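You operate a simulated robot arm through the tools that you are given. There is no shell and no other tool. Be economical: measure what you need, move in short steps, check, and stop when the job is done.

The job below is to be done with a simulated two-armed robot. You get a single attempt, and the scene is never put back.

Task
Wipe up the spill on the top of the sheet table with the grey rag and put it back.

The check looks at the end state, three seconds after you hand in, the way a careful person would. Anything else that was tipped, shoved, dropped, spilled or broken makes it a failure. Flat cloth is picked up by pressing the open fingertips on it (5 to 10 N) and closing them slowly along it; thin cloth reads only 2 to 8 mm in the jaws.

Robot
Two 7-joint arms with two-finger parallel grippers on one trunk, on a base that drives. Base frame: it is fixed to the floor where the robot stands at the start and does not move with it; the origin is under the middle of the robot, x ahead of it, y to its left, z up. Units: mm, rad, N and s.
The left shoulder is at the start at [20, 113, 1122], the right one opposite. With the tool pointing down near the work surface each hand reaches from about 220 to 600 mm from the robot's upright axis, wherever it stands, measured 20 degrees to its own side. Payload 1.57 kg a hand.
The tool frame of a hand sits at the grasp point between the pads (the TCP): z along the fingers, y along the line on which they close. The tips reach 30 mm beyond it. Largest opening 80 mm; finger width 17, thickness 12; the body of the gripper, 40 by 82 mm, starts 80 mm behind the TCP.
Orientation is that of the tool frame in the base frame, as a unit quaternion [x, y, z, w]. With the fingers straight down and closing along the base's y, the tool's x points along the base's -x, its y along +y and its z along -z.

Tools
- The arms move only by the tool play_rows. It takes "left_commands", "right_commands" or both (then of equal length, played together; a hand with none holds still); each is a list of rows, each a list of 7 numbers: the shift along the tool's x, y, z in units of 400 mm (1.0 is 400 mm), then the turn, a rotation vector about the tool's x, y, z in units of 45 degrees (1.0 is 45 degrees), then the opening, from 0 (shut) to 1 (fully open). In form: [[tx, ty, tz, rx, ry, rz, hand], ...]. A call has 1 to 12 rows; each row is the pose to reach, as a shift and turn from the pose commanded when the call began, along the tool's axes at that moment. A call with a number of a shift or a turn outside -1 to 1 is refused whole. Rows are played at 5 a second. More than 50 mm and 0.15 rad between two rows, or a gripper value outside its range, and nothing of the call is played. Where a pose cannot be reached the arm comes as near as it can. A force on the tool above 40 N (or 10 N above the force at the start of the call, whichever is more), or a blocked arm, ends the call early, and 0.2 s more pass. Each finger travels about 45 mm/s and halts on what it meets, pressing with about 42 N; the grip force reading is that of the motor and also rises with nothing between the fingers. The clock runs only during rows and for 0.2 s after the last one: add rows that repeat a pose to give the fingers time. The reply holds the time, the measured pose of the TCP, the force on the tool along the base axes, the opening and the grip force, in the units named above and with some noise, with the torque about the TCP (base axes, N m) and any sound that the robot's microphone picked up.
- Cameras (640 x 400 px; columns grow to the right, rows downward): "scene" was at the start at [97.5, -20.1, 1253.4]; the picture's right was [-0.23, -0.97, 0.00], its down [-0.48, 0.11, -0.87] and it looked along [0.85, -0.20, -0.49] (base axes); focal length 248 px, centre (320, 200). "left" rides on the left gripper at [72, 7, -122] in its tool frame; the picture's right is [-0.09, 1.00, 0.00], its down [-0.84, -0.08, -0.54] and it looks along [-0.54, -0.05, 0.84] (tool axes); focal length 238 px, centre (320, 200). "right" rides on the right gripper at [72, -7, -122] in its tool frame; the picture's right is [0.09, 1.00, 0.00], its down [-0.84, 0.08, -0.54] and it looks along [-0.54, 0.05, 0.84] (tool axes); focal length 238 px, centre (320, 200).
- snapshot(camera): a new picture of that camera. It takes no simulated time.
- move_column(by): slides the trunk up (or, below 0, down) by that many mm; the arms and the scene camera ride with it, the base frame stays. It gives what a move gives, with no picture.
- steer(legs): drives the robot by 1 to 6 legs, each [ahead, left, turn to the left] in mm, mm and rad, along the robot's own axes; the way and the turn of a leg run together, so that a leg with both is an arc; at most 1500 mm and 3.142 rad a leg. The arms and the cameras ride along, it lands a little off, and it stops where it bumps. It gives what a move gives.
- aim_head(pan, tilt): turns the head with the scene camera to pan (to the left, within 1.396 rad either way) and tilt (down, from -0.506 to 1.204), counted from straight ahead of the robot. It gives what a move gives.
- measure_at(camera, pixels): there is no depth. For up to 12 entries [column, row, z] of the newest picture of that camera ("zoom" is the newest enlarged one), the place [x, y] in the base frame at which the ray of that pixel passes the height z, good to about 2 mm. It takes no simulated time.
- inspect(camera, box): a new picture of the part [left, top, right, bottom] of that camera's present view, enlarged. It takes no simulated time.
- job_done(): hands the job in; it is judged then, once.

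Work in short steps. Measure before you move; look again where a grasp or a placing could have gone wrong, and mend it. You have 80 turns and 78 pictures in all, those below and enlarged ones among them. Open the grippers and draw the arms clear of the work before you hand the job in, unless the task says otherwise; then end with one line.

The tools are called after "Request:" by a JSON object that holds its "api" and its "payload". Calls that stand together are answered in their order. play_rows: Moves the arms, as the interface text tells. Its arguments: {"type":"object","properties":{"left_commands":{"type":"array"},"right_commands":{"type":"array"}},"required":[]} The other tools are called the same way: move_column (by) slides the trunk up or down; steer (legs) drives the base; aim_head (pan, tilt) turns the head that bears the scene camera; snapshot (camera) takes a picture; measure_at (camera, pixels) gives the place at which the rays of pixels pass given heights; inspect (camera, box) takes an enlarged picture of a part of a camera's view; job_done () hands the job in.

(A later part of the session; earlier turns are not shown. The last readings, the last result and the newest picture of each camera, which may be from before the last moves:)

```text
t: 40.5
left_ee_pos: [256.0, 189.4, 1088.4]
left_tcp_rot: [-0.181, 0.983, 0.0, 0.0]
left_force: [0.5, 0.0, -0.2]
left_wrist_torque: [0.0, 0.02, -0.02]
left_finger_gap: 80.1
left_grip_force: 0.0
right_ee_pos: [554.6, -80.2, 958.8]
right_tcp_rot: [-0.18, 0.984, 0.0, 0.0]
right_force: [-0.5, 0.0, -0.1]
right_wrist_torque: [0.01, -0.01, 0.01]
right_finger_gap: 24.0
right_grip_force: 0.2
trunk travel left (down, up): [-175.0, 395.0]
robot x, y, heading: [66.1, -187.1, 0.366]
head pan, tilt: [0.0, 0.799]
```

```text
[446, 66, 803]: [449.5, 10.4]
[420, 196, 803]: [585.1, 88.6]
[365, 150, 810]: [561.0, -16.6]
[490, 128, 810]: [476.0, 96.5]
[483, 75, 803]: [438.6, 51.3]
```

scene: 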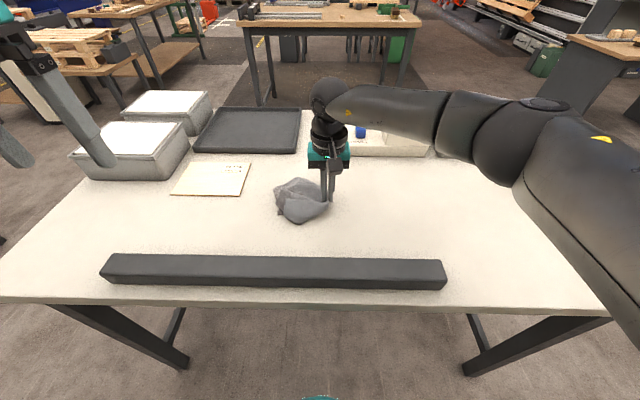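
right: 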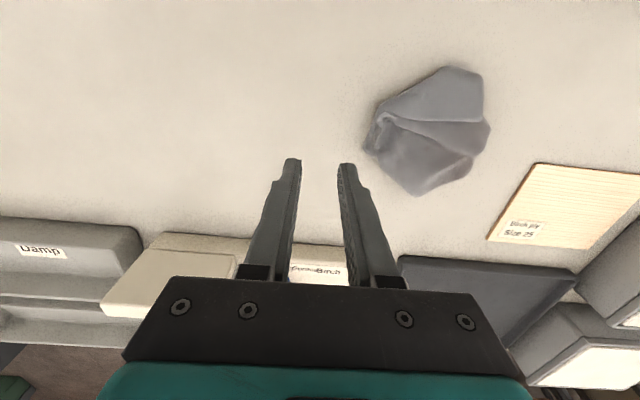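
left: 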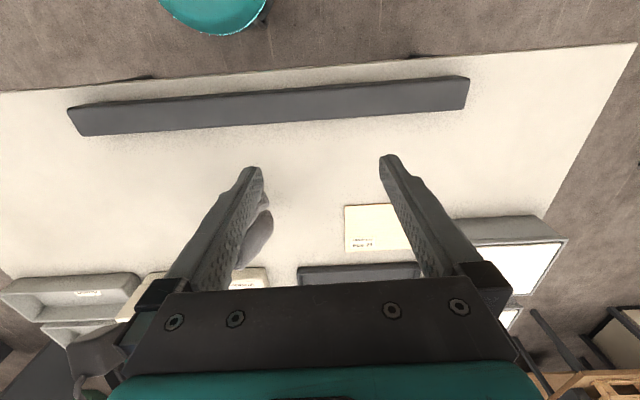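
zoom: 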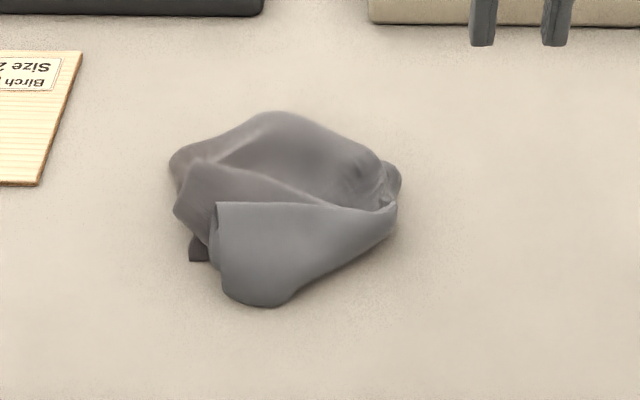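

The pile centres about 30 mm from the original spot but is folded. I'll tug the near lobe (about (455,25)) toward the robot to spread it; first move above it.

Request:
{"api": "play_rows", "payload": {"right_commands": [[0.03, 0.09, 0, 0, 0, 0, 0.45], [0.06, 0.18, 0.02, 0, 0, 0, 0.45], [0.09, 0.27, 0.05, 0, 0, 0, 0.45], [0.114, 0.345, 0.1, 0, 0, 0, 0.45], [0.114, 0.345, 0.2, 0, 0, 0, 0.45], [0.114, 0.345, 0.27, 0, 0, 0, 0.45], [0.114, 0.345, 0.3, 0, 0, 0, 0.45], [0.114, 0.345, 0.31, 0, 0, 0, 0.45], [0.114, 0.345, 0.314, 0, 0, 0, 0.45], [0.114, 0.345, 0.314, 0, 0, 0, 0.45]]}}

Request:
{"api": "snapshot", "payload": {"camera": "right"}}

Request:
{"api": "inspect", "payload": {"camera": "scene", "box": [230, 150, 390, 250]}}

```text
t: 42.7
left_ee_pos: [256.2, 188.9, 1089.8]
left_tcp_rot: [-0.18, 0.984, 0.002, 0.001]
left_force: [0.1, 1.1, -0.6]
left_wrist_torque: [-0.01, 0.02, -0.03]
left_finger_gap: 79.8
left_grip_force: 0.0
right_ee_pos: [468.2, 30.6, 833.1]
right_tcp_rot: [-0.179, 0.984, 0.001, 0.002]
right_force: [0.5, -0.9, 20.4]
right_wrist_torque: [-0.03, -0.05, -0.02]
right_finger_gap: 36.0
right_grip_force: 0.1
trunk travel left (down, up): [-175.0, 395.0]
robot x, y, heading: [67.9, -184.4, 0.361]
head pan, tilt: [0.0, 0.799]
```

```text
47 pictures are left
```

right: 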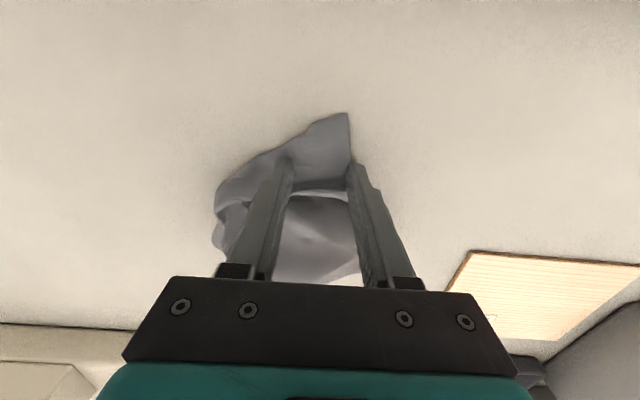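

```text
4.00 times, centred on (310, 200) of scene
```

zoom: 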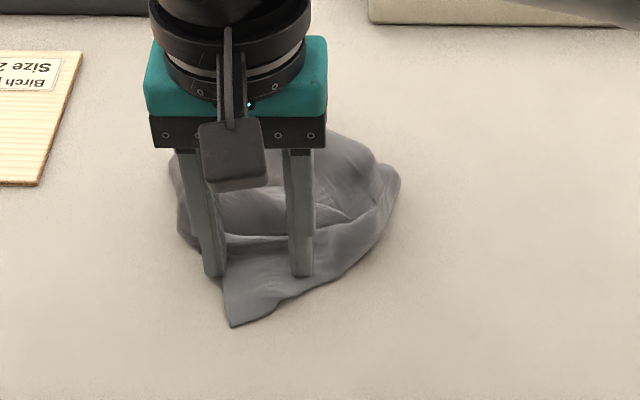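

The fingers press on the near flap at 20 N. I ease about 1.2 mm and close slowly.

Request:
{"api": "play_rows", "payload": {"right_commands": [[0, 0, -0.003, 0, 0, 0, 0.45], [0, 0, -0.003, 0, 0, 0, 0.4], [0, 0, -0.003, 0, 0, 0, 0.35], [0, 0, -0.003, 0, 0, 0, 0.3], [0, 0, -0.003, 0, 0, 0, 0.25], [0, 0, -0.003, 0, 0, 0, 0.2], [0, 0, -0.003, 0, 0, 0, 0.15], [0, 0, -0.003, 0, 0, 0, 0.1], [0, 0, -0.003, 0, 0, 0, 0.05], [0, 0, -0.003, 0, 0, 0, 0], [0, 0, -0.003, 0, 0, 0, 0], [0, 0, -0.003, 0, 0, 0, 0]]}}

Request:
{"api": "inspect", "payload": {"camera": "scene", "box": [230, 150, 390, 250]}}

```text
t: 45.3
left_ee_pos: [256.0, 188.6, 1089.3]
left_tcp_rot: [-0.18, 0.984, 0.001, 0.001]
left_force: [-0.1, -0.4, 0.9]
left_wrist_torque: [-0.01, -0.02, 0.0]
left_finger_gap: 80.2
left_grip_force: 0.1
right_ee_pos: [467.1, 29.3, 832.8]
right_tcp_rot: [-0.179, 0.984, 0.001, 0.001]
right_force: [-0.3, -3.6, 20.6]
right_wrist_torque: [-0.01, -0.07, 0.0]
right_finger_gap: 2.4
right_grip_force: 23.7
trunk travel left (down, up): [-175.0, 395.0]
robot x, y, heading: [66.9, -184.5, 0.363]
head pan, tilt: [0.0, 0.799]
```

```text
4.00 times, centred on (310, 200) of scene
```

zoom: 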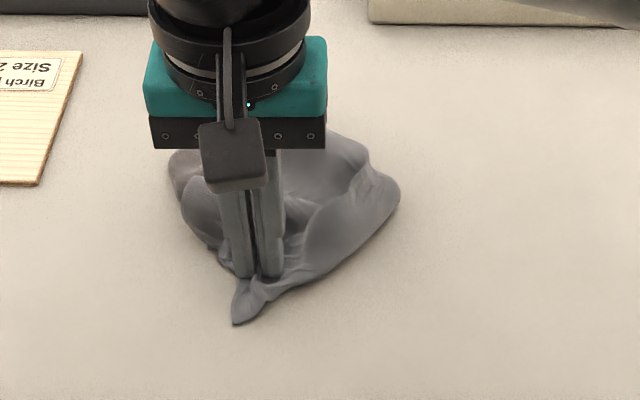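

Gripped near a corner (2.4 mm). I lift, carry it far and slightly right, then will lay it diagonally by sweeping back to the near-left corner position.

Request:
{"api": "play_rows", "payload": {"right_commands": [[0, 0, -0.08, 0, 0, 0, 0], [0, 0, -0.18, 0, 0, 0, 0], [0, 0, -0.28, 0, 0, 0, 0], [0, 0, -0.38, 0, 0, 0, 0], [-0.03, -0.02, -0.47, 0, 0, 0, 0], [-0.09, -0.07, -0.5, 0, 0, 0, 0], [-0.15, -0.12, -0.5, 0, 0, 0, 0], [-0.21, -0.17, -0.5, 0, 0, 0, 0], [-0.275, -0.22, -0.5, 0, 0, 0, 0], [-0.275, -0.22, -0.5, 0, 0, 0, 0]]}}

Request:
{"api": "snapshot", "payload": {"camera": "scene"}}

```text
t: 47.5
left_ee_pos: [256.5, 189.9, 1090.6]
left_tcp_rot: [-0.18, 0.984, 0.0, 0.0]
left_force: [0.2, 0.0, -0.2]
left_wrist_torque: [-0.04, 0.02, 0.0]
left_finger_gap: 79.8
left_grip_force: 0.0
right_ee_pos: [588.8, -14.6, 1032.5]
right_tcp_rot: [-0.181, 0.984, -0.001, 0.0]
right_force: [-0.2, 0.4, 0.6]
right_wrist_torque: [0.03, -0.01, 0.01]
right_finger_gap: 2.0
right_grip_force: 23.7
right hand out of reach, approached as far as the arm can: row 9, 10
trunk travel left (down, up): [-175.0, 395.0]
robot x, y, heading: [62.8, -176.3, 0.365]
head pan, tilt: [0.0, 0.799]
```

```text
44 pictures are left
```

scene: 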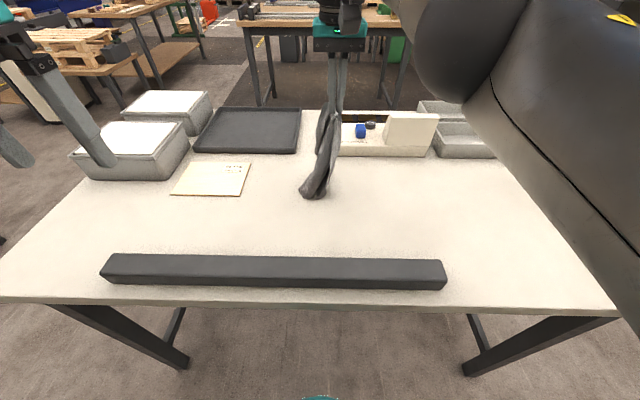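

The rag now hangs stretched out. Laying along depth lacks reach, so I carry it left (raised) to lay it in a sweep to the right instead.

Request:
{"api": "play_rows", "payload": {"right_commands": [[0.04, 0, -0.08, 0, 0, 0, 0], [0.08, 0.03, -0.15, 0, 0, 0, 0], [0.12, 0.08, -0.15, 0, 0, 0, 0], [0.16, 0.15, -0.15, 0, 0, 0, 0], [0.16, 0.23, -0.15, 0, 0, 0, 0], [0.16, 0.315, -0.15, 0, 0, 0, 0], [0.16, 0.315, -0.1, 0, 0, 0, 0], [0.16, 0.315, -0.05, 0, 0, 0, 0], [0.16, 0.315, 0, 0, 0, 0, 0], [0.16, 0.315, 0, 0, 0, 0, 0]]}}

Request:
{"api": "snapshot", "payload": {"camera": "scene"}}

```text
t: 49.7
left_ee_pos: [255.9, 188.8, 1089.3]
left_tcp_rot: [-0.181, 0.984, 0.0, 0.0]
left_force: [0.1, 0.4, 0.2]
left_wrist_torque: [-0.02, -0.03, -0.01]
left_finger_gap: 79.8
left_grip_force: 0.0
right_ee_pos: [483.8, 79.7, 1031.0]
right_tcp_rot: [-0.18, 0.984, 0.001, 0.0]
right_force: [0.3, -0.7, 0.2]
right_wrist_torque: [0.02, 0.03, -0.01]
right_finger_gap: 2.1
right_grip_force: 23.7
right hand out of reach, approached as far as the arm can: row 6
trunk travel left (down, up): [-175.0, 395.0]
robot x, y, heading: [66.1, -182.7, 0.361]
head pan, tilt: [0.0, 0.799]
```

```text
43 pictures are left
```

scene: 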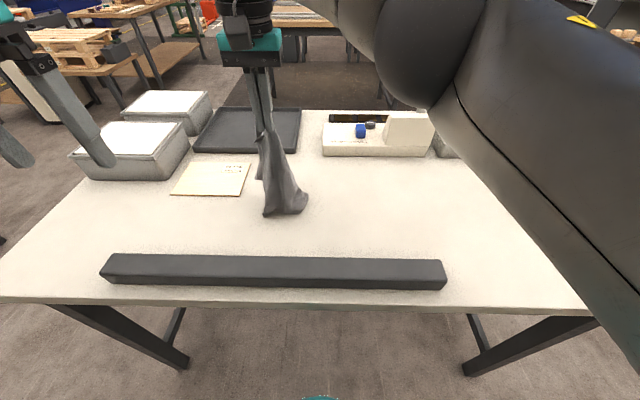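

The rag's lower end rests near (285,212). I sweep right while lowering to lay it out.

Request:
{"api": "play_rows", "payload": {"right_commands": [[0, -0.03, 0.04, 0, 0, 0, 0], [-0.005, -0.08, 0.08, 0, 0, 0, 0], [-0.01, -0.13, 0.12, 0, 0, 0, 0], [-0.01, -0.18, 0.16, 0, 0, 0, 0], [-0.015, -0.23, 0.2, 0, 0, 0, 0], [-0.015, -0.28, 0.24, 0, 0, 0, 0], [-0.02, -0.33, 0.28, 0, 0, 0, 0], [-0.02, -0.38, 0.32, 0, 0, 0, 0], [-0.025, -0.43, 0.36, 0, 0, 0, 0], [-0.025, -0.48, 0.4, 0, 0, 0, 0], [-0.025, -0.53, 0.44, 0, 0, 0, 0], [-0.025, -0.56, 0.475, 0, 0, 0, 0]]}}

Request:
{"api": "snapshot", "payload": {"camera": "scene"}}

Request:
{"api": "inspect", "payload": {"camera": "scene", "box": [230, 150, 390, 250]}}

```text
t: 52.3
left_ee_pos: [257.0, 189.4, 1089.2]
left_tcp_rot: [-0.18, 0.984, 0.0, 0.0]
left_force: [-0.3, -1.0, 0.1]
left_wrist_torque: [-0.04, 0.03, -0.02]
left_finger_gap: 79.9
left_grip_force: 0.1
right_ee_pos: [574.5, -127.2, 843.8]
right_tcp_rot: [-0.18, 0.984, 0.0, -0.001]
right_force: [-0.8, 0.2, -0.2]
right_wrist_torque: [0.01, 0.04, 0.01]
right_finger_gap: 2.1
right_grip_force: 23.8
trunk travel left (down, up): [-175.0, 395.0]
robot x, y, heading: [66.1, -184.1, 0.357]
head pan, tilt: [0.0, 0.799]
```

```text
42 pictures are left
```

scene: 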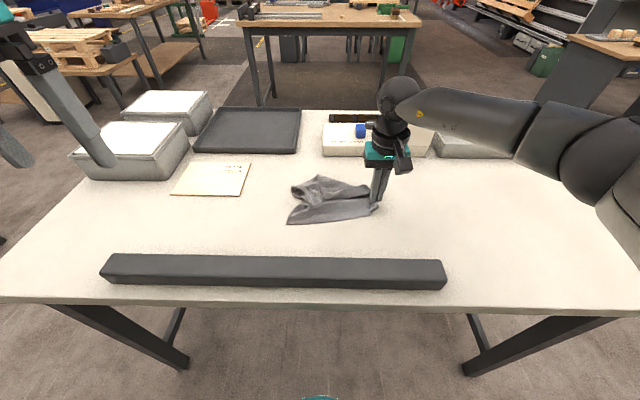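

```text
4.00 times, centred on (310, 200) of scene
```

zoom: 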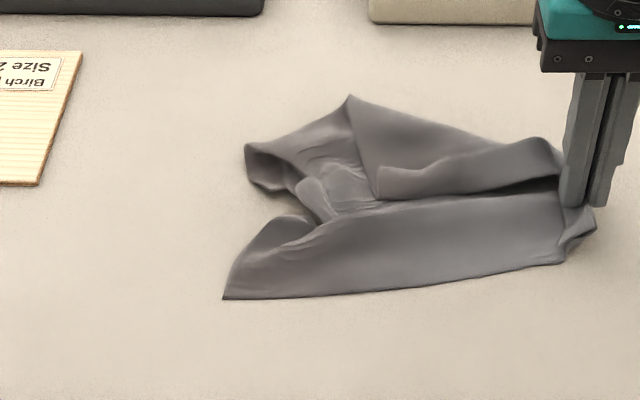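

Much flatter. I measure its outline against the original corners A(375,62) B(443,-122) C(675,-35) D(617,150).

Request:
{"api": "measure_at", "payload": {"camera": "zoom", "pixels": [[222, 299, 801], [565, 263, 801], [595, 225, 803], [350, 96, 808], [245, 150, 808], [540, 140, 815], [378, 190, 812]]}}

Request:
{"api": "snapshot", "payload": {"camera": "right"}}

```text
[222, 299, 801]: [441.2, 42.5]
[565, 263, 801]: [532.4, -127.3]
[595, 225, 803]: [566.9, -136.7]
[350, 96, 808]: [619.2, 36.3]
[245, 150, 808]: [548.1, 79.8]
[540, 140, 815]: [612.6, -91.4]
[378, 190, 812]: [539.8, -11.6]
```

```text
40 pictures are left
```

right: 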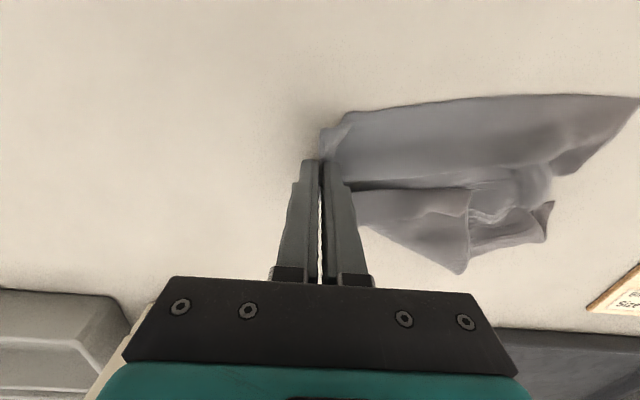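

The near edge (441,42)–(540,-133) is the true 196 mm short edge, lying about 80 mm too far. I release here, then will re-pinch the middle of the near edge and draw it toward me, straightening the folds.

Request:
{"api": "play_rows", "payload": {"right_commands": [[0, 0, 0.015, 0, 0, 0, 0], [0, 0, 0.015, 0, 0, 0, 0.1], [0, 0, 0.01, 0, 0, 0, 0.2], [0, 0, 0.0, 0, 0, 0, 0.3], [0, 0, -0.05, 0, 0, 0, 0.4], [0, 0, -0.14, 0, 0, 0, 0.5], [0.03, 0.09, -0.16, 0, 0, 0, 0.5], [0.06, 0.18, -0.16, 0, 0, 0, 0.5], [0.07, 0.27, -0.13, 0, 0, 0, 0.5], [0.07, 0.27, -0.05, 0, 0, 0, 0.5], [0.07, 0.27, -0.02, 0, 0, 0, 0.5]]}}

Request:
{"api": "snapshot", "payload": {"camera": "right"}}

Request:
{"api": "inspect", "payload": {"camera": "scene", "box": [230, 150, 390, 250]}}

```text
t: 54.7
left_ee_pos: [256.1, 188.9, 1090.1]
left_tcp_rot: [-0.18, 0.984, 0.0, 0.0]
left_force: [0.5, -0.2, -0.2]
left_wrist_torque: [-0.02, -0.02, 0.01]
left_finger_gap: 80.1
left_grip_force: 0.0
right_ee_pos: [510.8, -36.2, 847.5]
right_tcp_rot: [-0.179, 0.984, -0.001, -0.001]
right_force: [-0.3, 0.0, 0.4]
right_wrist_torque: [-0.01, 0.02, 0.0]
right_finger_gap: 40.1
right_grip_force: 0.1
trunk travel left (down, up): [-175.0, 395.0]
robot x, y, heading: [66.6, -180.3, 0.358]
head pan, tilt: [0.0, 0.799]
```

```text
39 pictures are left
```

right: 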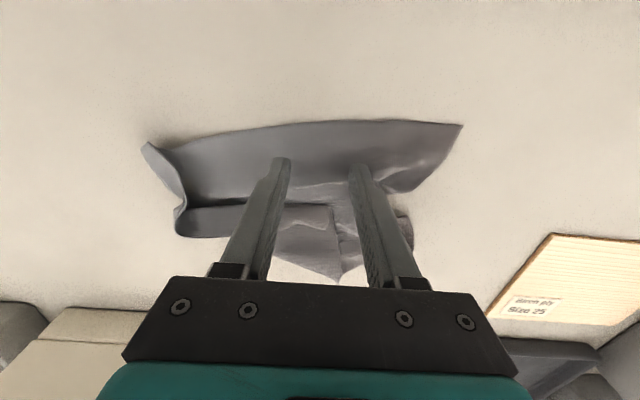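

```text
4.00 times, centred on (310, 200) of scene
```

zoom: 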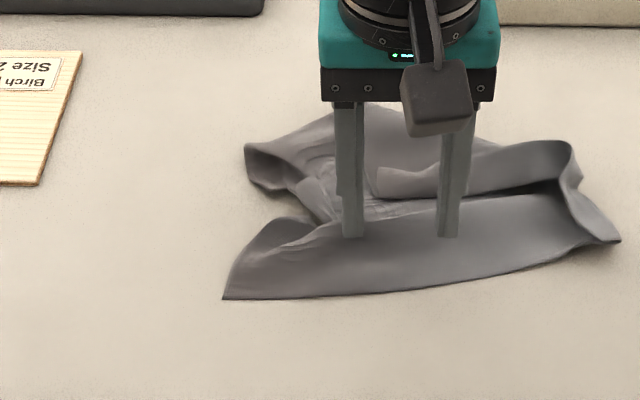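

Fingers straddle the mid near edge as planned. I press down and read the force.

Request:
{"api": "play_rows", "payload": {"right_commands": [[0, 0, 0.02, 0, 0, 0, 0.5], [0, 0, 0.032, 0, 0, 0, 0.5], [0, 0, 0.038, 0, 0, 0, 0.5], [0, 0, 0.04, 0, 0, 0, 0.5], [0, 0, 0.04, 0, 0, 0, 0.5]]}}

```text
t: 55.9
left_ee_pos: [256.1, 188.8, 1089.8]
left_tcp_rot: [-0.18, 0.984, 0.0, 0.0]
left_force: [-0.4, -0.3, 0.1]
left_wrist_torque: [0.02, -0.01, -0.01]
left_finger_gap: 80.1
left_grip_force: 0.1
right_ee_pos: [507.1, -35.3, 833.8]
right_tcp_rot: [-0.18, 0.984, -0.001, 0.0]
right_force: [-0.1, -0.3, 1.1]
right_wrist_torque: [0.05, -0.05, -0.01]
right_finger_gap: 40.0
right_grip_force: 0.0
trunk travel left (down, up): [-175.0, 395.0]
robot x, y, heading: [62.4, -183.4, 0.362]
head pan, tilt: [0.0, 0.799]
```

Only 1 N so far; press about 1.6 mm more and close slowly.

Request:
{"api": "play_rows", "payload": {"right_commands": [[0, 0, 0.004, 0, 0, 0, 0.5], [0, 0, 0.0045, 0, 0, 0, 0.45], [0, 0, 0.0045, 0, 0, 0, 0.4], [0, 0, 0.0045, 0, 0, 0, 0.34], [0, 0, 0.0045, 0, 0, 0, 0.28], [0, 0, 0.0045, 0, 0, 0, 0.22], [0, 0, 0.0045, 0, 0, 0, 0.16], [0, 0, 0.0045, 0, 0, 0, 0.1], [0, 0, 0.0045, 0, 0, 0, 0.05], [0, 0, 0.0045, 0, 0, 0, 0], [0, 0, 0.0045, 0, 0, 0, 0], [0, 0, 0.0045, 0, 0, 0, 0]]}}

Request:
{"api": "inspect", "payload": {"camera": "scene", "box": [230, 150, 390, 250]}}

```text
t: 58.5
left_ee_pos: [255.9, 190.4, 1089.5]
left_tcp_rot: [-0.181, 0.983, -0.001, 0.0]
left_force: [0.1, 0.1, 0.5]
left_wrist_torque: [-0.02, -0.01, -0.01]
left_finger_gap: 80.1
left_grip_force: 0.1
right_ee_pos: [508.3, -34.5, 832.8]
right_tcp_rot: [-0.18, 0.984, -0.001, -0.001]
right_force: [-0.1, -0.5, 5.0]
right_wrist_torque: [0.01, -0.02, -0.02]
right_finger_gap: 3.5
right_grip_force: 24.4
trunk travel left (down, up): [-175.0, 395.0]
robot x, y, heading: [68.2, -175.8, 0.361]
head pan, tilt: [0.0, 0.799]
```

```text
4.00 times, centred on (310, 200) of scene
```

zoom: 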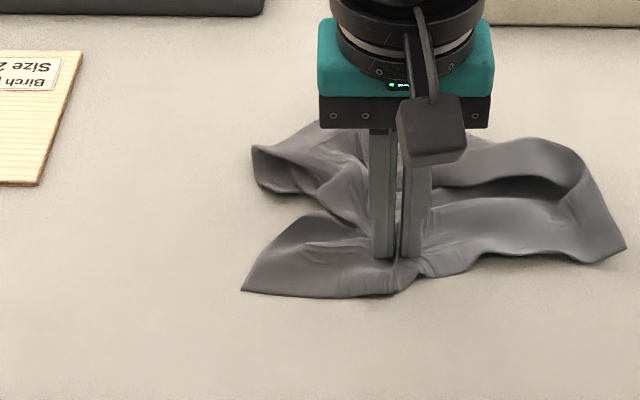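

Gripped (3.5 mm). I raise slightly and drag the near edge toward the robot, slowly, to its original line.

Request:
{"api": "play_rows", "payload": {"right_commands": [[0, 0, -0.03, 0, 0, 0, 0], [0.02, 0.01, -0.04, 0, 0, 0, 0], [0.05, 0.03, -0.04, 0, 0, 0, 0], [0.08, 0.045, -0.04, 0, 0, 0, 0], [0.11, 0.06, -0.04, 0, 0, 0, 0], [0.14, 0.08, -0.04, 0, 0, 0, 0], [0.17, 0.1, -0.03, 0, 0, 0, 0], [0.19, 0.1, -0.02, 0, 0, 0, 0], [0.19, 0.1, -0.01, 0, 0, 0, 0]]}}

Request:
{"api": "inspect", "payload": {"camera": "scene", "box": [230, 150, 390, 250]}}

```text
t: 60.5
left_ee_pos: [257.3, 189.9, 1088.6]
left_tcp_rot: [-0.181, 0.984, 0.0, 0.0]
left_force: [-0.6, 0.1, 0.3]
left_wrist_torque: [-0.03, 0.04, 0.02]
left_finger_gap: 80.3
left_grip_force: 0.1
right_ee_pos: [423.1, -25.8, 838.1]
right_tcp_rot: [-0.179, 0.984, 0.0, 0.0]
right_force: [-0.7, 0.2, 0.0]
right_wrist_torque: [-0.02, 0.0, -0.02]
right_finger_gap: 3.1
right_grip_force: 25.1
trunk travel left (down, up): [-175.0, 395.0]
robot x, y, heading: [66.7, -180.6, 0.364]
head pan, tilt: [0.0, 0.799]
```

```text
4.00 times, centred on (310, 200) of scene
```

zoom: 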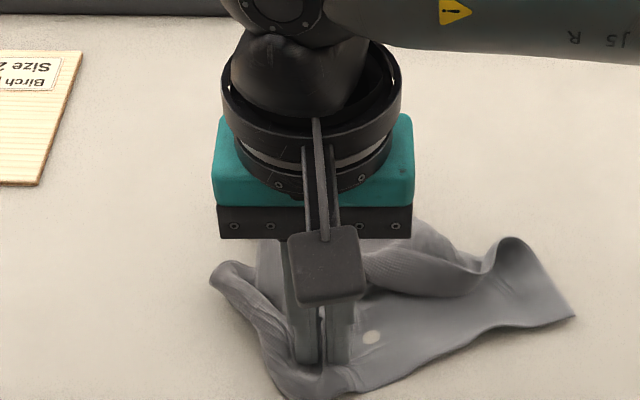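

Dragged over. I lower to light contact, open along the cloth to spread the pleat, lift, and look.

Request:
{"api": "play_rows", "payload": {"right_commands": [[0, 0, 0.01, 0, 0, 0, 0], [0, 0, 0.013, 0, 0, 0, 0.08], [0, 0, 0.013, 0, 0, 0, 0.18], [0, 0, 0.013, 0, 0, 0, 0.3], [0, 0, 0.013, 0, 0, 0, 0.42], [0, 0, 0.01, 0, 0, 0, 0.5], [0, 0, -0.04, 0, 0, 0, 0.5], [0, 0, -0.12, 0, 0, 0, 0.5], [0, -0.05, -0.2, 0, 0, 0, 0.5], [0, -0.13, -0.28, 0, 0, 0, 0.5], [0, -0.22, -0.3, 0, 0, 0, 0.5], [0, -0.32, -0.3, 0, 0, 0, 0.5]]}}

Request:
{"api": "inspect", "payload": {"camera": "scene", "box": [230, 150, 390, 250]}}

```text
t: 63.1
left_ee_pos: [256.0, 188.6, 1089.1]
left_tcp_rot: [-0.18, 0.984, 0.001, 0.0]
left_force: [0.4, 0.2, 1.0]
left_wrist_torque: [0.01, 0.0, -0.01]
left_finger_gap: 79.9
left_grip_force: 0.1
right_ee_pos: [470.3, -147.6, 961.2]
right_tcp_rot: [-0.18, 0.984, 0.0, 0.0]
right_force: [0.2, -0.7, 0.0]
right_wrist_torque: [-0.01, -0.01, -0.02]
right_finger_gap: 40.1
right_grip_force: 0.2
trunk travel left (down, up): [-175.0, 395.0]
robot x, y, heading: [64.2, -180.7, 0.363]
head pan, tilt: [0.0, 0.799]
```

```text
4.00 times, centred on (310, 200) of scene
```

zoom: 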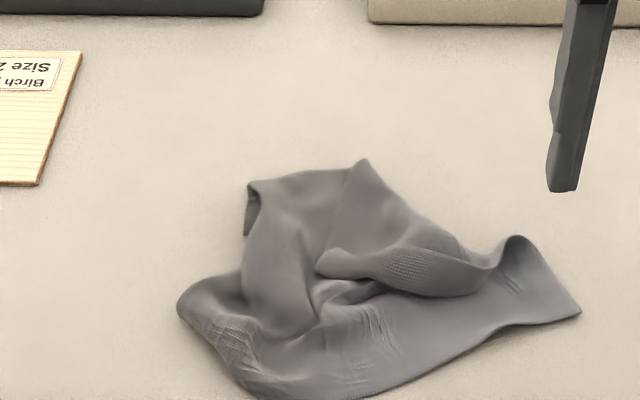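

The near edge is back near its line; now the far end is folded in. I measure the far edge to pull it outward.

Request:
{"api": "measure_at", "payload": {"camera": "zoom", "pixels": [[250, 185, 808], [365, 160, 806], [310, 200, 806], [580, 313, 801], [180, 305, 806], [330, 260, 812], [520, 240, 812], [420, 240, 810]]}}

Request:
{"api": "snapshot", "payload": {"camera": "scene"}}

```text
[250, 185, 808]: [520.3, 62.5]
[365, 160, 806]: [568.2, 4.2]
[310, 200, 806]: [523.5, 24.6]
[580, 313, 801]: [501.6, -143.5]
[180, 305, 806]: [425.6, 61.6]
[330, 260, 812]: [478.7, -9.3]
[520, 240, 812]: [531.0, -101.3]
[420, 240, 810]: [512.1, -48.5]
```

```text
34 pictures are left
```

scene: 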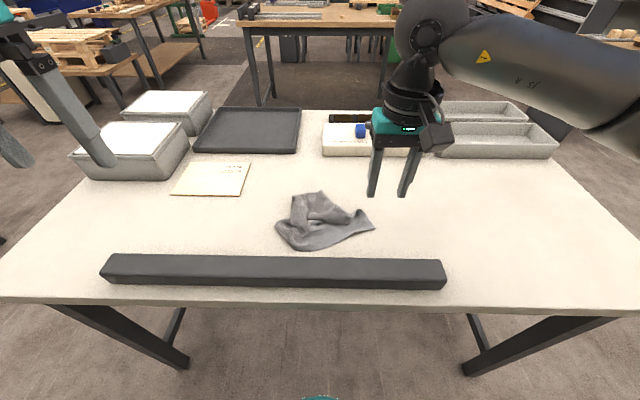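

The far corner is at (568,4) with its edge running to (520,62). For reach I drive forward 60 mm (the base has room under the table top).

Request:
{"api": "steer", "payload": {"legs": [[60, 0, 0]]}}

```text
t: 64.1
left_ee_pos: [314.8, 211.9, 1089.2]
left_tcp_rot: [-0.181, 0.984, 0.0, 0.0]
left_force: [0.1, 0.5, 0.1]
left_wrist_torque: [0.01, 0.01, -0.01]
left_finger_gap: 80.1
left_grip_force: 0.1
right_ee_pos: [529.6, -125.6, 960.6]
right_tcp_rot: [-0.18, 0.984, 0.001, -0.001]
right_force: [0.3, 0.0, -0.8]
right_wrist_torque: [0.0, -0.01, 0.0]
right_finger_gap: 40.0
right_grip_force: 0.2
trunk travel left (down, up): [-175.0, 395.0]
robot x, y, heading: [123.8, -159.8, 0.362]
head pan, tilt: [0.0, 0.799]
```

Drive went cleanly. Now I position over the far flap at about (543,20).

Request:
{"api": "play_rows", "payload": {"right_commands": [[-0.04, 0.08, 0, 0, 0, 0, 0.45], [-0.08, 0.17, 0, 0, 0, 0, 0.45], [-0.12, 0.25, 0.02, 0, 0, 0, 0.45], [-0.16, 0.33, 0.06, 0, 0, 0, 0.45], [-0.16, 0.33, 0.15, 0, 0, 0, 0.45], [-0.16, 0.33, 0.23, 0, 0, 0, 0.45], [-0.16, 0.33, 0.27, 0, 0, 0, 0.45], [-0.16, 0.33, 0.27, 0, 0, 0, 0.45]]}}

Request:
{"api": "snapshot", "payload": {"camera": "right"}}

Request:
{"api": "inspect", "payload": {"camera": "scene", "box": [230, 170, 390, 270]}}

```text
t: 65.9
left_ee_pos: [314.2, 211.9, 1089.8]
left_tcp_rot: [-0.18, 0.984, 0.0, 0.0]
left_force: [0.7, -0.3, 0.2]
left_wrist_torque: [-0.01, 0.0, -0.02]
left_finger_gap: 79.8
left_grip_force: 0.1
right_ee_pos: [539.9, 22.1, 851.1]
right_tcp_rot: [-0.18, 0.984, 0.0, 0.0]
right_force: [-0.8, -0.4, -0.1]
right_wrist_torque: [-0.02, 0.03, 0.01]
right_finger_gap: 36.1
right_grip_force: 0.0
trunk travel left (down, up): [-175.0, 395.0]
robot x, y, heading: [127.9, -159.9, 0.358]
head pan, tilt: [0.0, 0.799]
```

```text
33 pictures are left
```

right: 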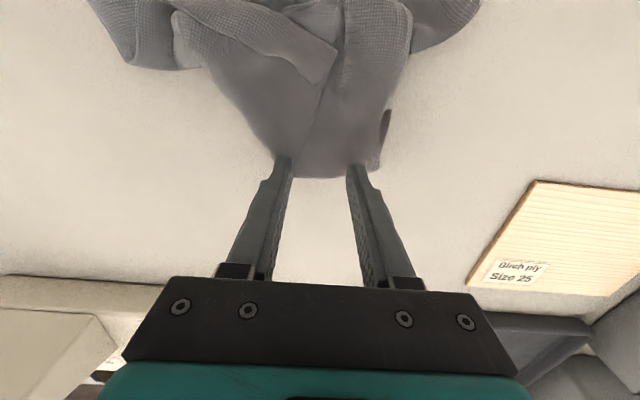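

```text
4.00 times, centred on (310, 220) of scene
```

zoom: 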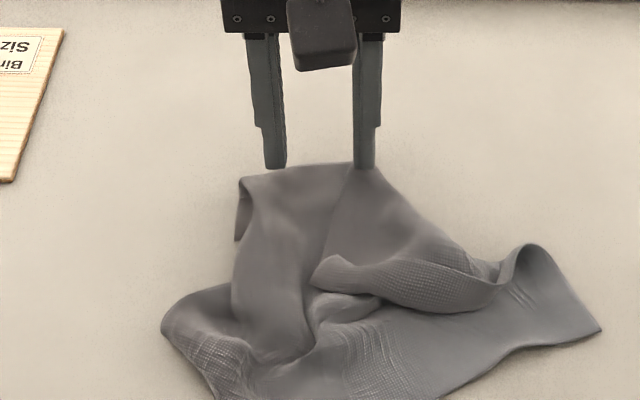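

The tips sit just beyond the far boundary; I shift 26 mm inward and press.

Request:
{"api": "play_rows", "payload": {"right_commands": [[0.035, 0, 0, 0, 0, 0, 0.45], [0.065, 0, 0, 0, 0, 0, 0.45], [0.065, 0, 0.02, 0, 0, 0, 0.45], [0.065, 0, 0.035, 0, 0, 0, 0.45], [0.065, 0, 0.043, 0, 0, 0, 0.45], [0.065, 0, 0.047, 0, 0, 0, 0.45], [0.065, 0, 0.047, 0, 0, 0, 0.45]]}}

```text
t: 67.5
left_ee_pos: [314.2, 211.9, 1089.5]
left_tcp_rot: [-0.18, 0.984, -0.001, 0.0]
left_force: [0.3, -0.2, 0.1]
left_wrist_torque: [0.01, 0.02, 0.0]
left_finger_gap: 79.9
left_grip_force: 0.1
right_ee_pos: [516.6, 10.9, 833.4]
right_tcp_rot: [-0.179, 0.984, -0.001, 0.0]
right_force: [-0.3, 0.0, 1.7]
right_wrist_torque: [0.03, 0.03, 0.04]
right_finger_gap: 35.9
right_grip_force: 0.0
trunk travel left (down, up): [-175.0, 395.0]
robot x, y, heading: [125.2, -159.1, 0.361]
head pan, tilt: [0.0, 0.799]
```

Light contact; press slightly more and close slowly.

Request:
{"api": "play_rows", "payload": {"right_commands": [[0, 0, 0.003, 0, 0, 0, 0.45], [0, 0, 0.004, 0, 0, 0, 0.4], [0, 0, 0.004, 0, 0, 0, 0.35], [0, 0, 0.004, 0, 0, 0, 0.3], [0, 0, 0.004, 0, 0, 0, 0.25], [0, 0, 0.004, 0, 0, 0, 0.2], [0, 0, 0.004, 0, 0, 0, 0.15], [0, 0, 0.004, 0, 0, 0, 0.1], [0, 0, 0.004, 0, 0, 0, 0.05], [0, 0, 0.004, 0, 0, 0, 0], [0, 0, 0.004, 0, 0, 0, 0], [0, 0, 0.004, 0, 0, 0, 0]]}}

Request:
{"api": "inspect", "payload": {"camera": "scene", "box": [230, 170, 390, 270]}}

```text
t: 70.1
left_ee_pos: [313.6, 211.1, 1089.8]
left_tcp_rot: [-0.181, 0.984, 0.0, 0.0]
left_force: [-0.7, -0.4, 0.3]
left_wrist_torque: [0.0, -0.01, -0.03]
left_finger_gap: 79.7
left_grip_force: 0.1
right_ee_pos: [517.4, 11.6, 833.6]
right_tcp_rot: [-0.179, 0.984, 0.0, 0.001]
right_force: [1.0, -0.4, 11.0]
right_wrist_torque: [0.01, 0.1, -0.01]
right_finger_gap: 0.0
right_grip_force: 21.2
trunk travel left (down, up): [-175.0, 395.0]
robot x, y, heading: [116.3, -159.7, 0.363]
head pan, tilt: [0.0, 0.799]
```

```text
4.00 times, centred on (310, 220) of scene
```

zoom: 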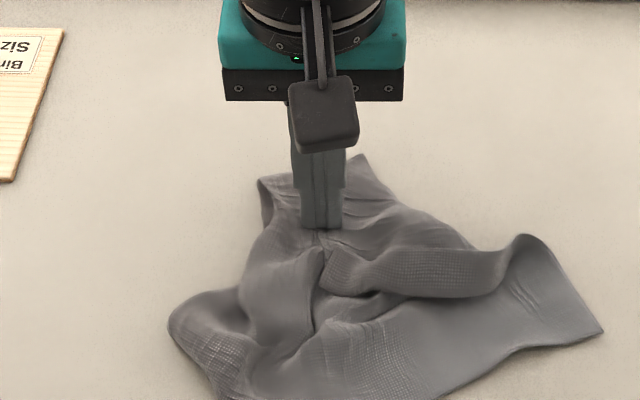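

The jaws shut empty (0.0). Since closing moves the cloth by friction anyway, I press a bit harder with the closed tips and slide the far part outward 60 mm.

Request:
{"api": "play_rows", "payload": {"right_commands": [[0, 0, 0.002, 0, 0, 0, 0], [-0.03, 0, 0.002, 0, 0, 0, 0], [-0.06, 0, 0.002, 0, 0, 0, 0], [-0.09, 0, 0.002, 0, 0, 0, 0], [-0.12, 0, 0.002, 0, 0, 0, 0], [-0.15, 0, 0.002, 0, 0, 0, 0], [-0.15, 0, -0.05, 0, 0, 0, 0], [-0.15, 0, -0.15, 0, 0, 0, 0.2]]}}

Request:
{"api": "inspect", "payload": {"camera": "scene", "box": [230, 170, 390, 270]}}

```text
t: 71.9
left_ee_pos: [315.0, 211.5, 1090.1]
left_tcp_rot: [-0.18, 0.984, 0.0, 0.0]
left_force: [0.5, -0.3, -0.3]
left_wrist_torque: [0.01, -0.02, -0.01]
left_finger_gap: 80.0
left_grip_force: 0.0
right_ee_pos: [571.7, 32.9, 891.5]
right_tcp_rot: [-0.179, 0.984, -0.001, 0.0]
right_force: [0.0, -0.4, -0.1]
right_wrist_torque: [0.02, -0.01, -0.03]
right_finger_gap: 16.0
right_grip_force: 0.2
trunk travel left (down, up): [-175.0, 395.0]
robot x, y, heading: [121.5, -156.9, 0.361]
head pan, tilt: [0.0, 0.799]
```

```text
4.00 times, centred on (310, 220) of scene
```

zoom: 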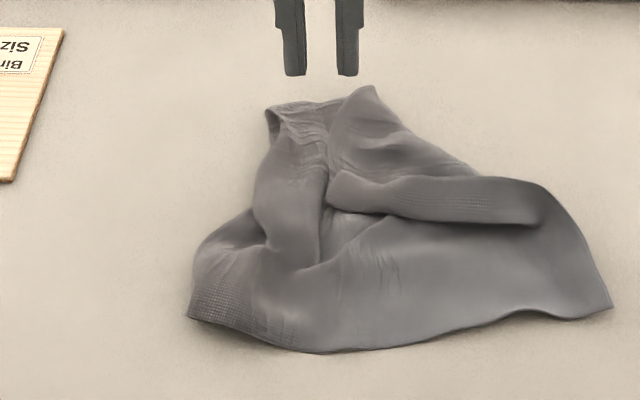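

Friction dragging works well and opened the cloth up. I measure the outline again.

Request:
{"api": "measure_at", "payload": {"camera": "zoom", "pixels": [[188, 318, 801], [320, 353, 801], [612, 310, 801], [375, 88, 803], [268, 110, 803], [545, 185, 806], [195, 255, 803], [475, 175, 803]]}}

```text
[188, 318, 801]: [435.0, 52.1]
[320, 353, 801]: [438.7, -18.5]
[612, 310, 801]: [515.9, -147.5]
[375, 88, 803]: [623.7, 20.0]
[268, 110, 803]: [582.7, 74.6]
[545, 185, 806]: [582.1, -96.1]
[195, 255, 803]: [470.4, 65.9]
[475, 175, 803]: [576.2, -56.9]
```

Outline is near the original but slightly rotated: the near-right corner is at (516,-147) versus (443,-122). I slide that corner inward toward the robot with closed tips.

Request:
{"api": "play_rows", "payload": {"right_commands": [[0.08, -0.08, 0, 0, 0, 0, 0], [0.15, -0.16, 0, 0, 0, 0, 0], [0.22, -0.24, 0, 0, 0, 0, 0], [0.3, -0.317, 0.02, 0, 0, 0, 0], [0.3, -0.317, 0.1, 0, 0, 0, 0], [0.3, -0.317, 0.14, 0, 0, 0, 0], [0.3, -0.317, 0.153, 0, 0, 0, 0], [0.33, -0.29, 0.154, 0, 0, 0, 0], [0.36, -0.265, 0.154, 0, 0, 0, 0], [0.39, -0.24, 0.154, 0, 0, 0, 0], [0.42, -0.23, 0.154, 0, 0, 0, 0], [0.42, -0.23, 0.1, 0, 0, 0, 0]]}}

Request:
{"api": "inspect", "payload": {"camera": "scene", "box": [230, 170, 390, 270]}}

```text
t: 74.5
left_ee_pos: [314.4, 211.8, 1088.8]
left_tcp_rot: [-0.18, 0.984, 0.0, 0.0]
left_force: [0.6, -0.4, 0.0]
left_wrist_torque: [-0.03, -0.02, 0.03]
left_finger_gap: 79.9
left_grip_force: 0.1
right_ee_pos: [449.1, -112.7, 852.6]
right_tcp_rot: [-0.179, 0.984, -0.002, 0.0]
right_force: [0.4, -0.1, -0.4]
right_wrist_torque: [-0.01, -0.02, 0.02]
right_finger_gap: 0.0
right_grip_force: 21.5
trunk travel left (down, up): [-175.0, 395.0]
robot x, y, heading: [124.1, -161.9, 0.362]
head pan, tilt: [0.0, 0.799]
```

```text
4.00 times, centred on (310, 220) of scene
```

zoom: 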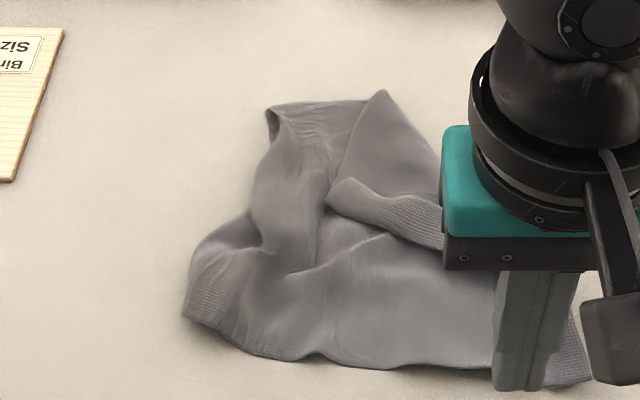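

Near edge is good now. One more slide: the far-left portion outward to the left, after a look-safe hop over.

Request:
{"api": "play_rows", "payload": {"right_commands": [[0, 0, -0.1, 0, 0, 0, 0], [-0.09, 0.055, -0.1, 0, 0, 0, 0], [-0.18, 0.11, -0.1, 0, 0, 0, 0], [-0.27, 0.165, -0.1, 0, 0, 0, 0], [-0.36, 0.22, -0.1, 0, 0, 0, 0], [-0.43, 0.26, -0.06, 0, 0, 0, 0], [-0.43, 0.26, 0.03, 0, 0, 0, 0], [-0.43, 0.26, 0.053, 0, 0, 0, 0], [-0.45, 0.285, 0.054, 0, 0, 0, 0], [-0.47, 0.315, 0.054, 0, 0, 0, 0], [-0.49, 0.345, 0.054, 0, 0, 0, 0], [-0.49, 0.345, -0.02, 0, 0, 0, 0]]}}

Request:
{"api": "inspect", "payload": {"camera": "scene", "box": [230, 170, 390, 270]}}

```text
t: 77.1
left_ee_pos: [312.9, 210.1, 1089.7]
left_tcp_rot: [-0.181, 0.983, 0.001, 0.0]
left_force: [0.1, -0.6, 0.4]
left_wrist_torque: [0.03, 0.02, -0.03]
left_finger_gap: 80.1
left_grip_force: 0.1
right_ee_pos: [581.1, 84.6, 859.4]
right_tcp_rot: [-0.18, 0.984, -0.001, -0.001]
right_force: [-0.6, -0.5, -0.2]
right_wrist_torque: [0.04, -0.01, 0.0]
right_finger_gap: 0.0
right_grip_force: 21.1
trunk travel left (down, up): [-175.0, 395.0]
robot x, y, heading: [121.5, -159.0, 0.364]
head pan, tilt: [0.0, 0.799]
```

```text
4.00 times, centred on (310, 220) of scene
```

zoom: 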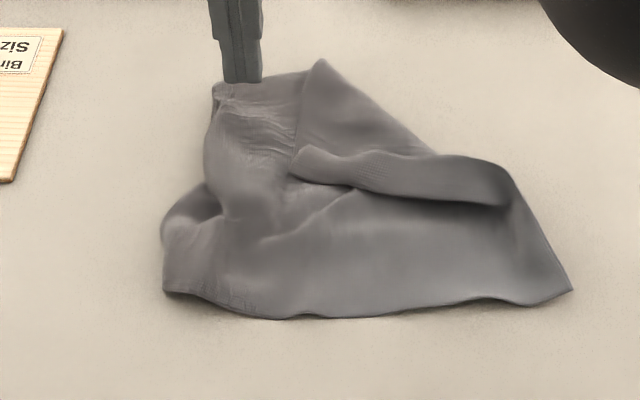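

The rag is quite spread now, with one folded flap at right-far. I measure again.

Request:
{"api": "measure_at", "payload": {"camera": "zoom", "pixels": [[165, 290, 801], [310, 318, 801], [572, 290, 801], [320, 60, 803], [212, 90, 803], [515, 180, 806], [295, 160, 810]]}}

```text
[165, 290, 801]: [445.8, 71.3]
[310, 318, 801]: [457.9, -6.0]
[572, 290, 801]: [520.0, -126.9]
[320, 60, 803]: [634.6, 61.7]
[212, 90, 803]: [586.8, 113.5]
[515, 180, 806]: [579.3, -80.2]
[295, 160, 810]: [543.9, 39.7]
```

C's corner is folded in, lying around (544,40). I press on that flap with closed tips and slide it right and outward to unfold.

Request:
{"api": "play_rows", "payload": {"right_commands": [[0, 0, -0.05, 0, 0, 0, 0], [0.06, -0.06, -0.05, 0, 0, 0, 0], [0.12, -0.1225, -0.03, 0, 0, 0, 0], [0.12, -0.1225, 0.04, 0, 0, 0, 0], [0.12, -0.1225, 0.07, 0, 0, 0, 0], [0.105, -0.17, 0.071, 0, 0, 0, 0], [0.09, -0.22, 0.071, 0, 0, 0, 0], [0.075, -0.27, 0.071, 0, 0, 0, 0], [0.06, -0.31, 0.071, 0, 0, 0, 0], [0.045, -0.35, 0.071, 0, 0, 0, 0], [0.045, -0.35, 0, 0, 0, 0, 0], [0.045, -0.37, -0.1, 0, 0, 0, 0]]}}

Request:
{"api": "inspect", "payload": {"camera": "scene", "box": [230, 170, 390, 270]}}

```text
t: 79.7
left_ee_pos: [314.1, 211.3, 1089.7]
left_tcp_rot: [-0.18, 0.984, -0.001, 0.001]
left_force: [0.1, 0.6, 0.1]
left_wrist_torque: [0.01, -0.02, 0.01]
left_finger_gap: 79.9
left_grip_force: 0.0
right_ee_pos: [620.1, -57.6, 900.5]
right_tcp_rot: [-0.179, 0.984, -0.001, 0.0]
right_force: [0.9, 0.0, 0.3]
right_wrist_torque: [0.0, 0.0, -0.02]
right_finger_gap: 0.0
right_grip_force: 21.4
trunk travel left (down, up): [-175.0, 395.0]
robot x, y, heading: [123.7, -159.2, 0.357]
head pan, tilt: [0.0, 0.799]
```

```text
4.00 times, centred on (310, 220) of scene
```

zoom: 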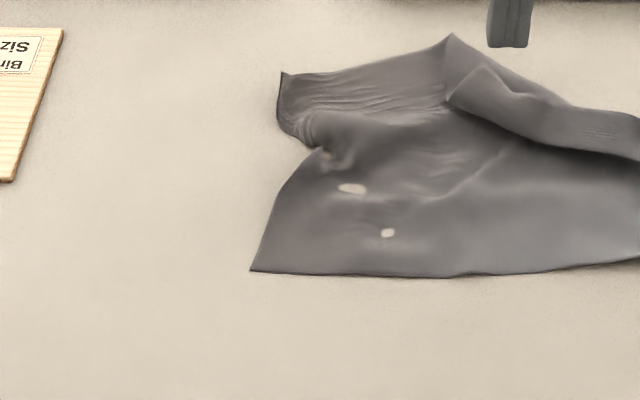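

The rag came along as a whole but is much flatter. I measure to shift it back.

Request:
{"api": "snapshot", "payload": {"camera": "scene"}}

Request:
{"api": "measure_at", "payload": {"camera": "scene", "pixels": [[293, 237, 801], [341, 239, 801], [301, 188, 803], [342, 179, 805], [405, 202, 803], [400, 230, 801]]}}

```text
26 pictures are left
```

scene: 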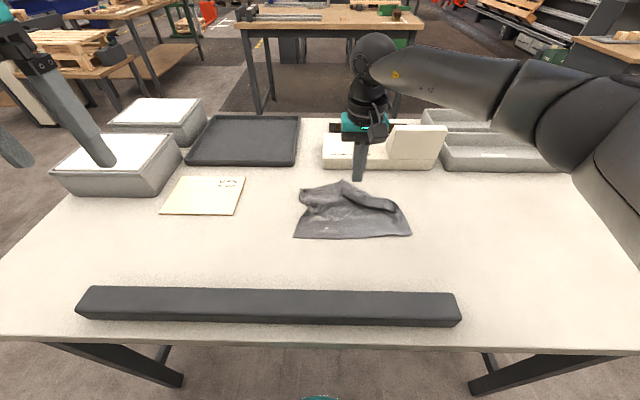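

```text
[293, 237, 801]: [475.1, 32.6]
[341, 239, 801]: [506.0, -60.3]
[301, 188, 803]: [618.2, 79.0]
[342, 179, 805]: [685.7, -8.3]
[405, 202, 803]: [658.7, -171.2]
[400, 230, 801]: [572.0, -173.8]
```

The far side is already at its original line; only the near edge needs drawing in. I press near its middle (545,-66) and slide it to about (428,-22).

Request:
{"api": "play_rows", "payload": {"right_commands": [[0.09, 0.024, 0, 0, 0, 0, 0], [0.18, 0.048, 0.03, 0, 0, 0, 0], [0.18, 0.048, 0.12, 0, 0, 0, 0], [0.18, 0.048, 0.165, 0, 0, 0, 0], [0.18, 0.048, 0.174, 0, 0, 0, 0], [0.22, 0.08, 0.1745, 0, 0, 0, 0], [0.26, 0.115, 0.1745, 0, 0, 0, 0], [0.3, 0.15, 0.1745, 0, 0, 0, 0], [0.34, 0.185, 0.1745, 0, 0, 0, 0], [0.38, 0.22, 0.1745, 0, 0, 0, 0], [0.42, 0.253, 0.1745, 0, 0, 0, 0], [0.42, 0.253, 0.09, 0, 0, 0, 0]]}}

Request:
{"api": "snapshot", "payload": {"camera": "scene"}}

```text
t: 82.3
left_ee_pos: [313.8, 211.0, 1089.7]
left_tcp_rot: [-0.181, 0.984, 0.0, 0.0]
left_force: [-1.0, 0.5, 0.3]
left_wrist_torque: [0.04, 0.01, 0.01]
left_finger_gap: 79.9
left_grip_force: 0.0
right_ee_pos: [424.4, -24.0, 862.8]
right_tcp_rot: [-0.179, 0.984, 0.0, -0.001]
right_force: [-0.9, 0.4, 0.2]
right_wrist_torque: [0.03, 0.01, 0.02]
right_finger_gap: 0.0
right_grip_force: 21.3
trunk travel left (down, up): [-175.0, 395.0]
robot x, y, heading: [126.4, -157.5, 0.358]
head pan, tilt: [0.0, 0.799]
```

```text
25 pictures are left
```

scene: 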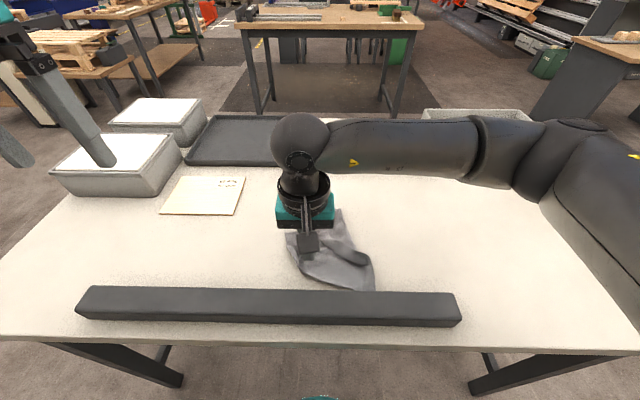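

I lift away right and look at the result.

Request:
{"api": "play_rows", "payload": {"right_commands": [[0, 0, -0.1, 0, 0, 0, 0], [0, -0.05, -0.2, 0, 0, 0, 0], [0, -0.14, -0.25, 0, 0, 0, 0], [0, -0.25, -0.25, 0, 0, 0, 0], [0, -0.36, -0.25, 0, 0, 0, 0], [0, -0.47, -0.25, 0, 0, 0, 0], [0, -0.58, -0.25, 0, 0, 0, 0]]}}

Request:
{"api": "inspect", "payload": {"camera": "scene", "box": [230, 180, 422, 300]}}

Request:
{"api": "measure_at", "payload": {"camera": "zoom", "pixels": [[100, 100, 801]]}}

```text
t: 83.9
left_ee_pos: [314.8, 210.2, 1088.9]
left_tcp_rot: [-0.18, 0.984, 0.0, 0.0]
left_force: [0.0, -0.1, 0.2]
left_wrist_torque: [0.0, 0.01, -0.02]
left_finger_gap: 79.9
left_grip_force: 0.1
right_ee_pos: [504.2, -243.0, 966.5]
right_tcp_rot: [-0.18, 0.984, 0.0, -0.001]
right_force: [1.4, 0.5, 0.8]
right_wrist_torque: [0.02, -0.03, 0.04]
right_finger_gap: 0.1
right_grip_force: 21.3
trunk travel left (down, up): [-175.0, 395.0]
robot x, y, heading: [122.7, -161.3, 0.36]
head pan, tilt: [0.0, 0.799]
```

```text
3.33 times, centred on (326, 240) of scene
```

zoom: 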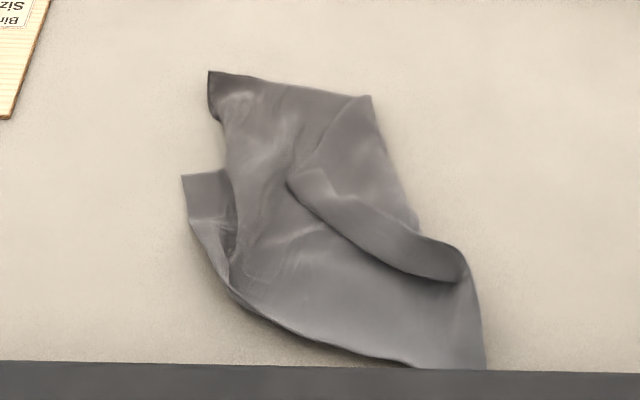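

```text
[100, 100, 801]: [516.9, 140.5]
```

It is spread wide now. I measure its corners.

Request:
{"api": "measure_at", "payload": {"camera": "zoom", "pixels": [[210, 72, 803], [372, 97, 803], [485, 368, 801], [182, 175, 801], [232, 290, 801], [468, 260, 805], [300, 335, 801], [290, 175, 808]]}}

```text
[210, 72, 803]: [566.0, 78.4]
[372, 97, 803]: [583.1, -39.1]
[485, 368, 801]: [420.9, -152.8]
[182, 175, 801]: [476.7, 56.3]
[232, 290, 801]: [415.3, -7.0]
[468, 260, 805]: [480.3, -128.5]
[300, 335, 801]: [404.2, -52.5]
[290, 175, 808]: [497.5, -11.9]
```

Centre is about (490,-25), needing roughly (+38,+39). I'll drag from the far-left part by that amount; first hop above (537,35).

Request:
{"api": "play_rows", "payload": {"right_commands": [[-0.05, 0.09, 0, 0, 0, 0, 0], [-0.1, 0.18, 0, 0, 0, 0, 0], [-0.15, 0.27, 0, 0, 0, 0, 0], [-0.2, 0.36, 0, 0, 0, 0, 0], [-0.25, 0.45, 0, 0, 0, 0, 0], [-0.29, 0.54, 0.03, 0, 0, 0, 0], [-0.323, 0.62, 0.08, 0, 0, 0, 0], [-0.323, 0.62, 0.19, 0, 0, 0, 0], [-0.323, 0.62, 0.28, 0, 0, 0, 0], [-0.323, 0.62, 0.32, 0, 0, 0, 0], [-0.323, 0.62, 0.3325, 0, 0, 0, 0]]}}

Request:
{"api": "play_rows", "payload": {"right_commands": [[-0.03, 0.015, 0.002, 0, 0, 0, 0], [-0.06, 0.03, 0.002, 0, 0, 0, 0], [-0.09, 0.045, 0.002, 0, 0, 0, 0], [-0.12, 0.055, 0.002, 0, 0, 0, 0], [-0.15, 0.06, 0.002, 0, 0, 0, 0], [-0.15, 0.06, -0.05, 0, 0, 0, 0], [-0.15, 0.06, -0.15, 0, 0, 0, 0], [-0.15, 0.0, -0.25, 0, 0, 0, 0]]}}

Request:
{"api": "inspect", "payload": {"camera": "scene", "box": [230, 180, 422, 300]}}

```text
t: 86.3
left_ee_pos: [314.1, 210.8, 1089.4]
left_tcp_rot: [-0.181, 0.984, 0.001, 0.001]
left_force: [0.3, 0.2, 0.0]
left_wrist_torque: [-0.01, 0.01, 0.0]
left_finger_gap: 80.2
left_grip_force: 0.0
right_ee_pos: [543.4, 33.8, 832.3]
right_tcp_rot: [-0.18, 0.984, 0.001, 0.002]
right_force: [0.0, -1.8, 16.8]
right_wrist_torque: [0.04, 0.1, 0.01]
right_finger_gap: 0.0
right_grip_force: 21.9
trunk travel left (down, up): [-175.0, 395.0]
robot x, y, heading: [123.7, -161.0, 0.359]
head pan, tilt: [0.0, 0.799]
```

```text
t: 88.1
left_ee_pos: [313.1, 210.8, 1089.7]
left_tcp_rot: [-0.179, 0.984, 0.0, 0.0]
left_force: [-0.2, -1.1, 0.1]
left_wrist_torque: [-0.04, -0.02, 0.0]
left_finger_gap: 80.2
left_grip_force: 0.0
right_ee_pos: [599.8, 57.4, 930.8]
right_tcp_rot: [-0.179, 0.984, 0.0, -0.001]
right_force: [-0.1, -0.4, 0.2]
right_wrist_torque: [-0.02, -0.02, 0.0]
right_finger_gap: 0.1
right_grip_force: 21.0
trunk travel left (down, up): [-175.0, 395.0]
robot x, y, heading: [123.3, -162.6, 0.361]
head pan, tilt: [0.0, 0.799]
```

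```text
3.33 times, centred on (326, 240) of scene
```

zoom: 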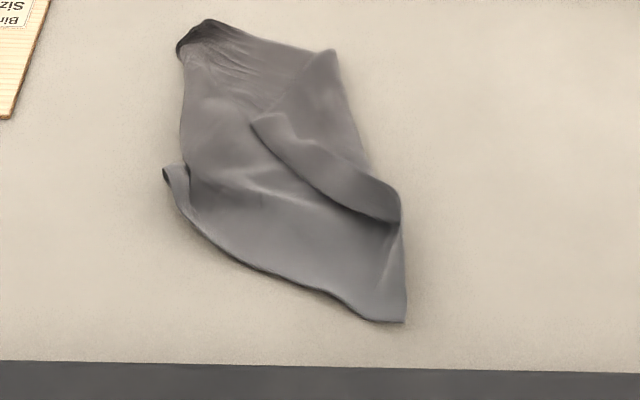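

Very close to the original shape now. I verify positions.

Request:
{"api": "measure_at", "payload": {"camera": "zoom", "pixels": [[190, 30, 803], [335, 50, 803], [405, 322, 801], [165, 175, 803], [400, 190, 805], [250, 268, 801], [275, 170, 805]]}}

Request:
{"api": "snapshot", "payload": {"camera": "scene"}}

```text
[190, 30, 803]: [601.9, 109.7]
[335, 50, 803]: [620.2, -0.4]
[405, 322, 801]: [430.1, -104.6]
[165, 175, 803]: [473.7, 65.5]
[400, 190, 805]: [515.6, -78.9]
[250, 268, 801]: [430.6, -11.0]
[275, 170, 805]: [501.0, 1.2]
```

```text
22 pictures are left
```

scene: 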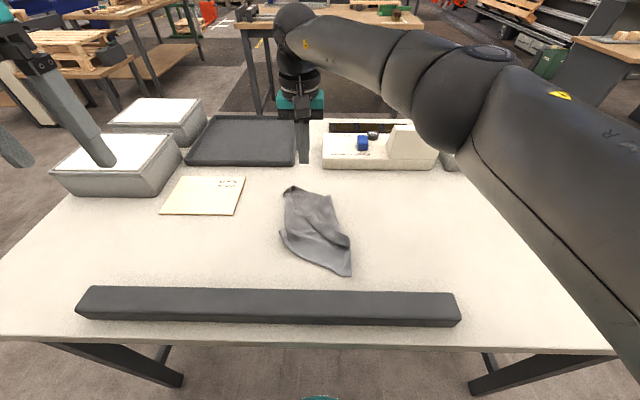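

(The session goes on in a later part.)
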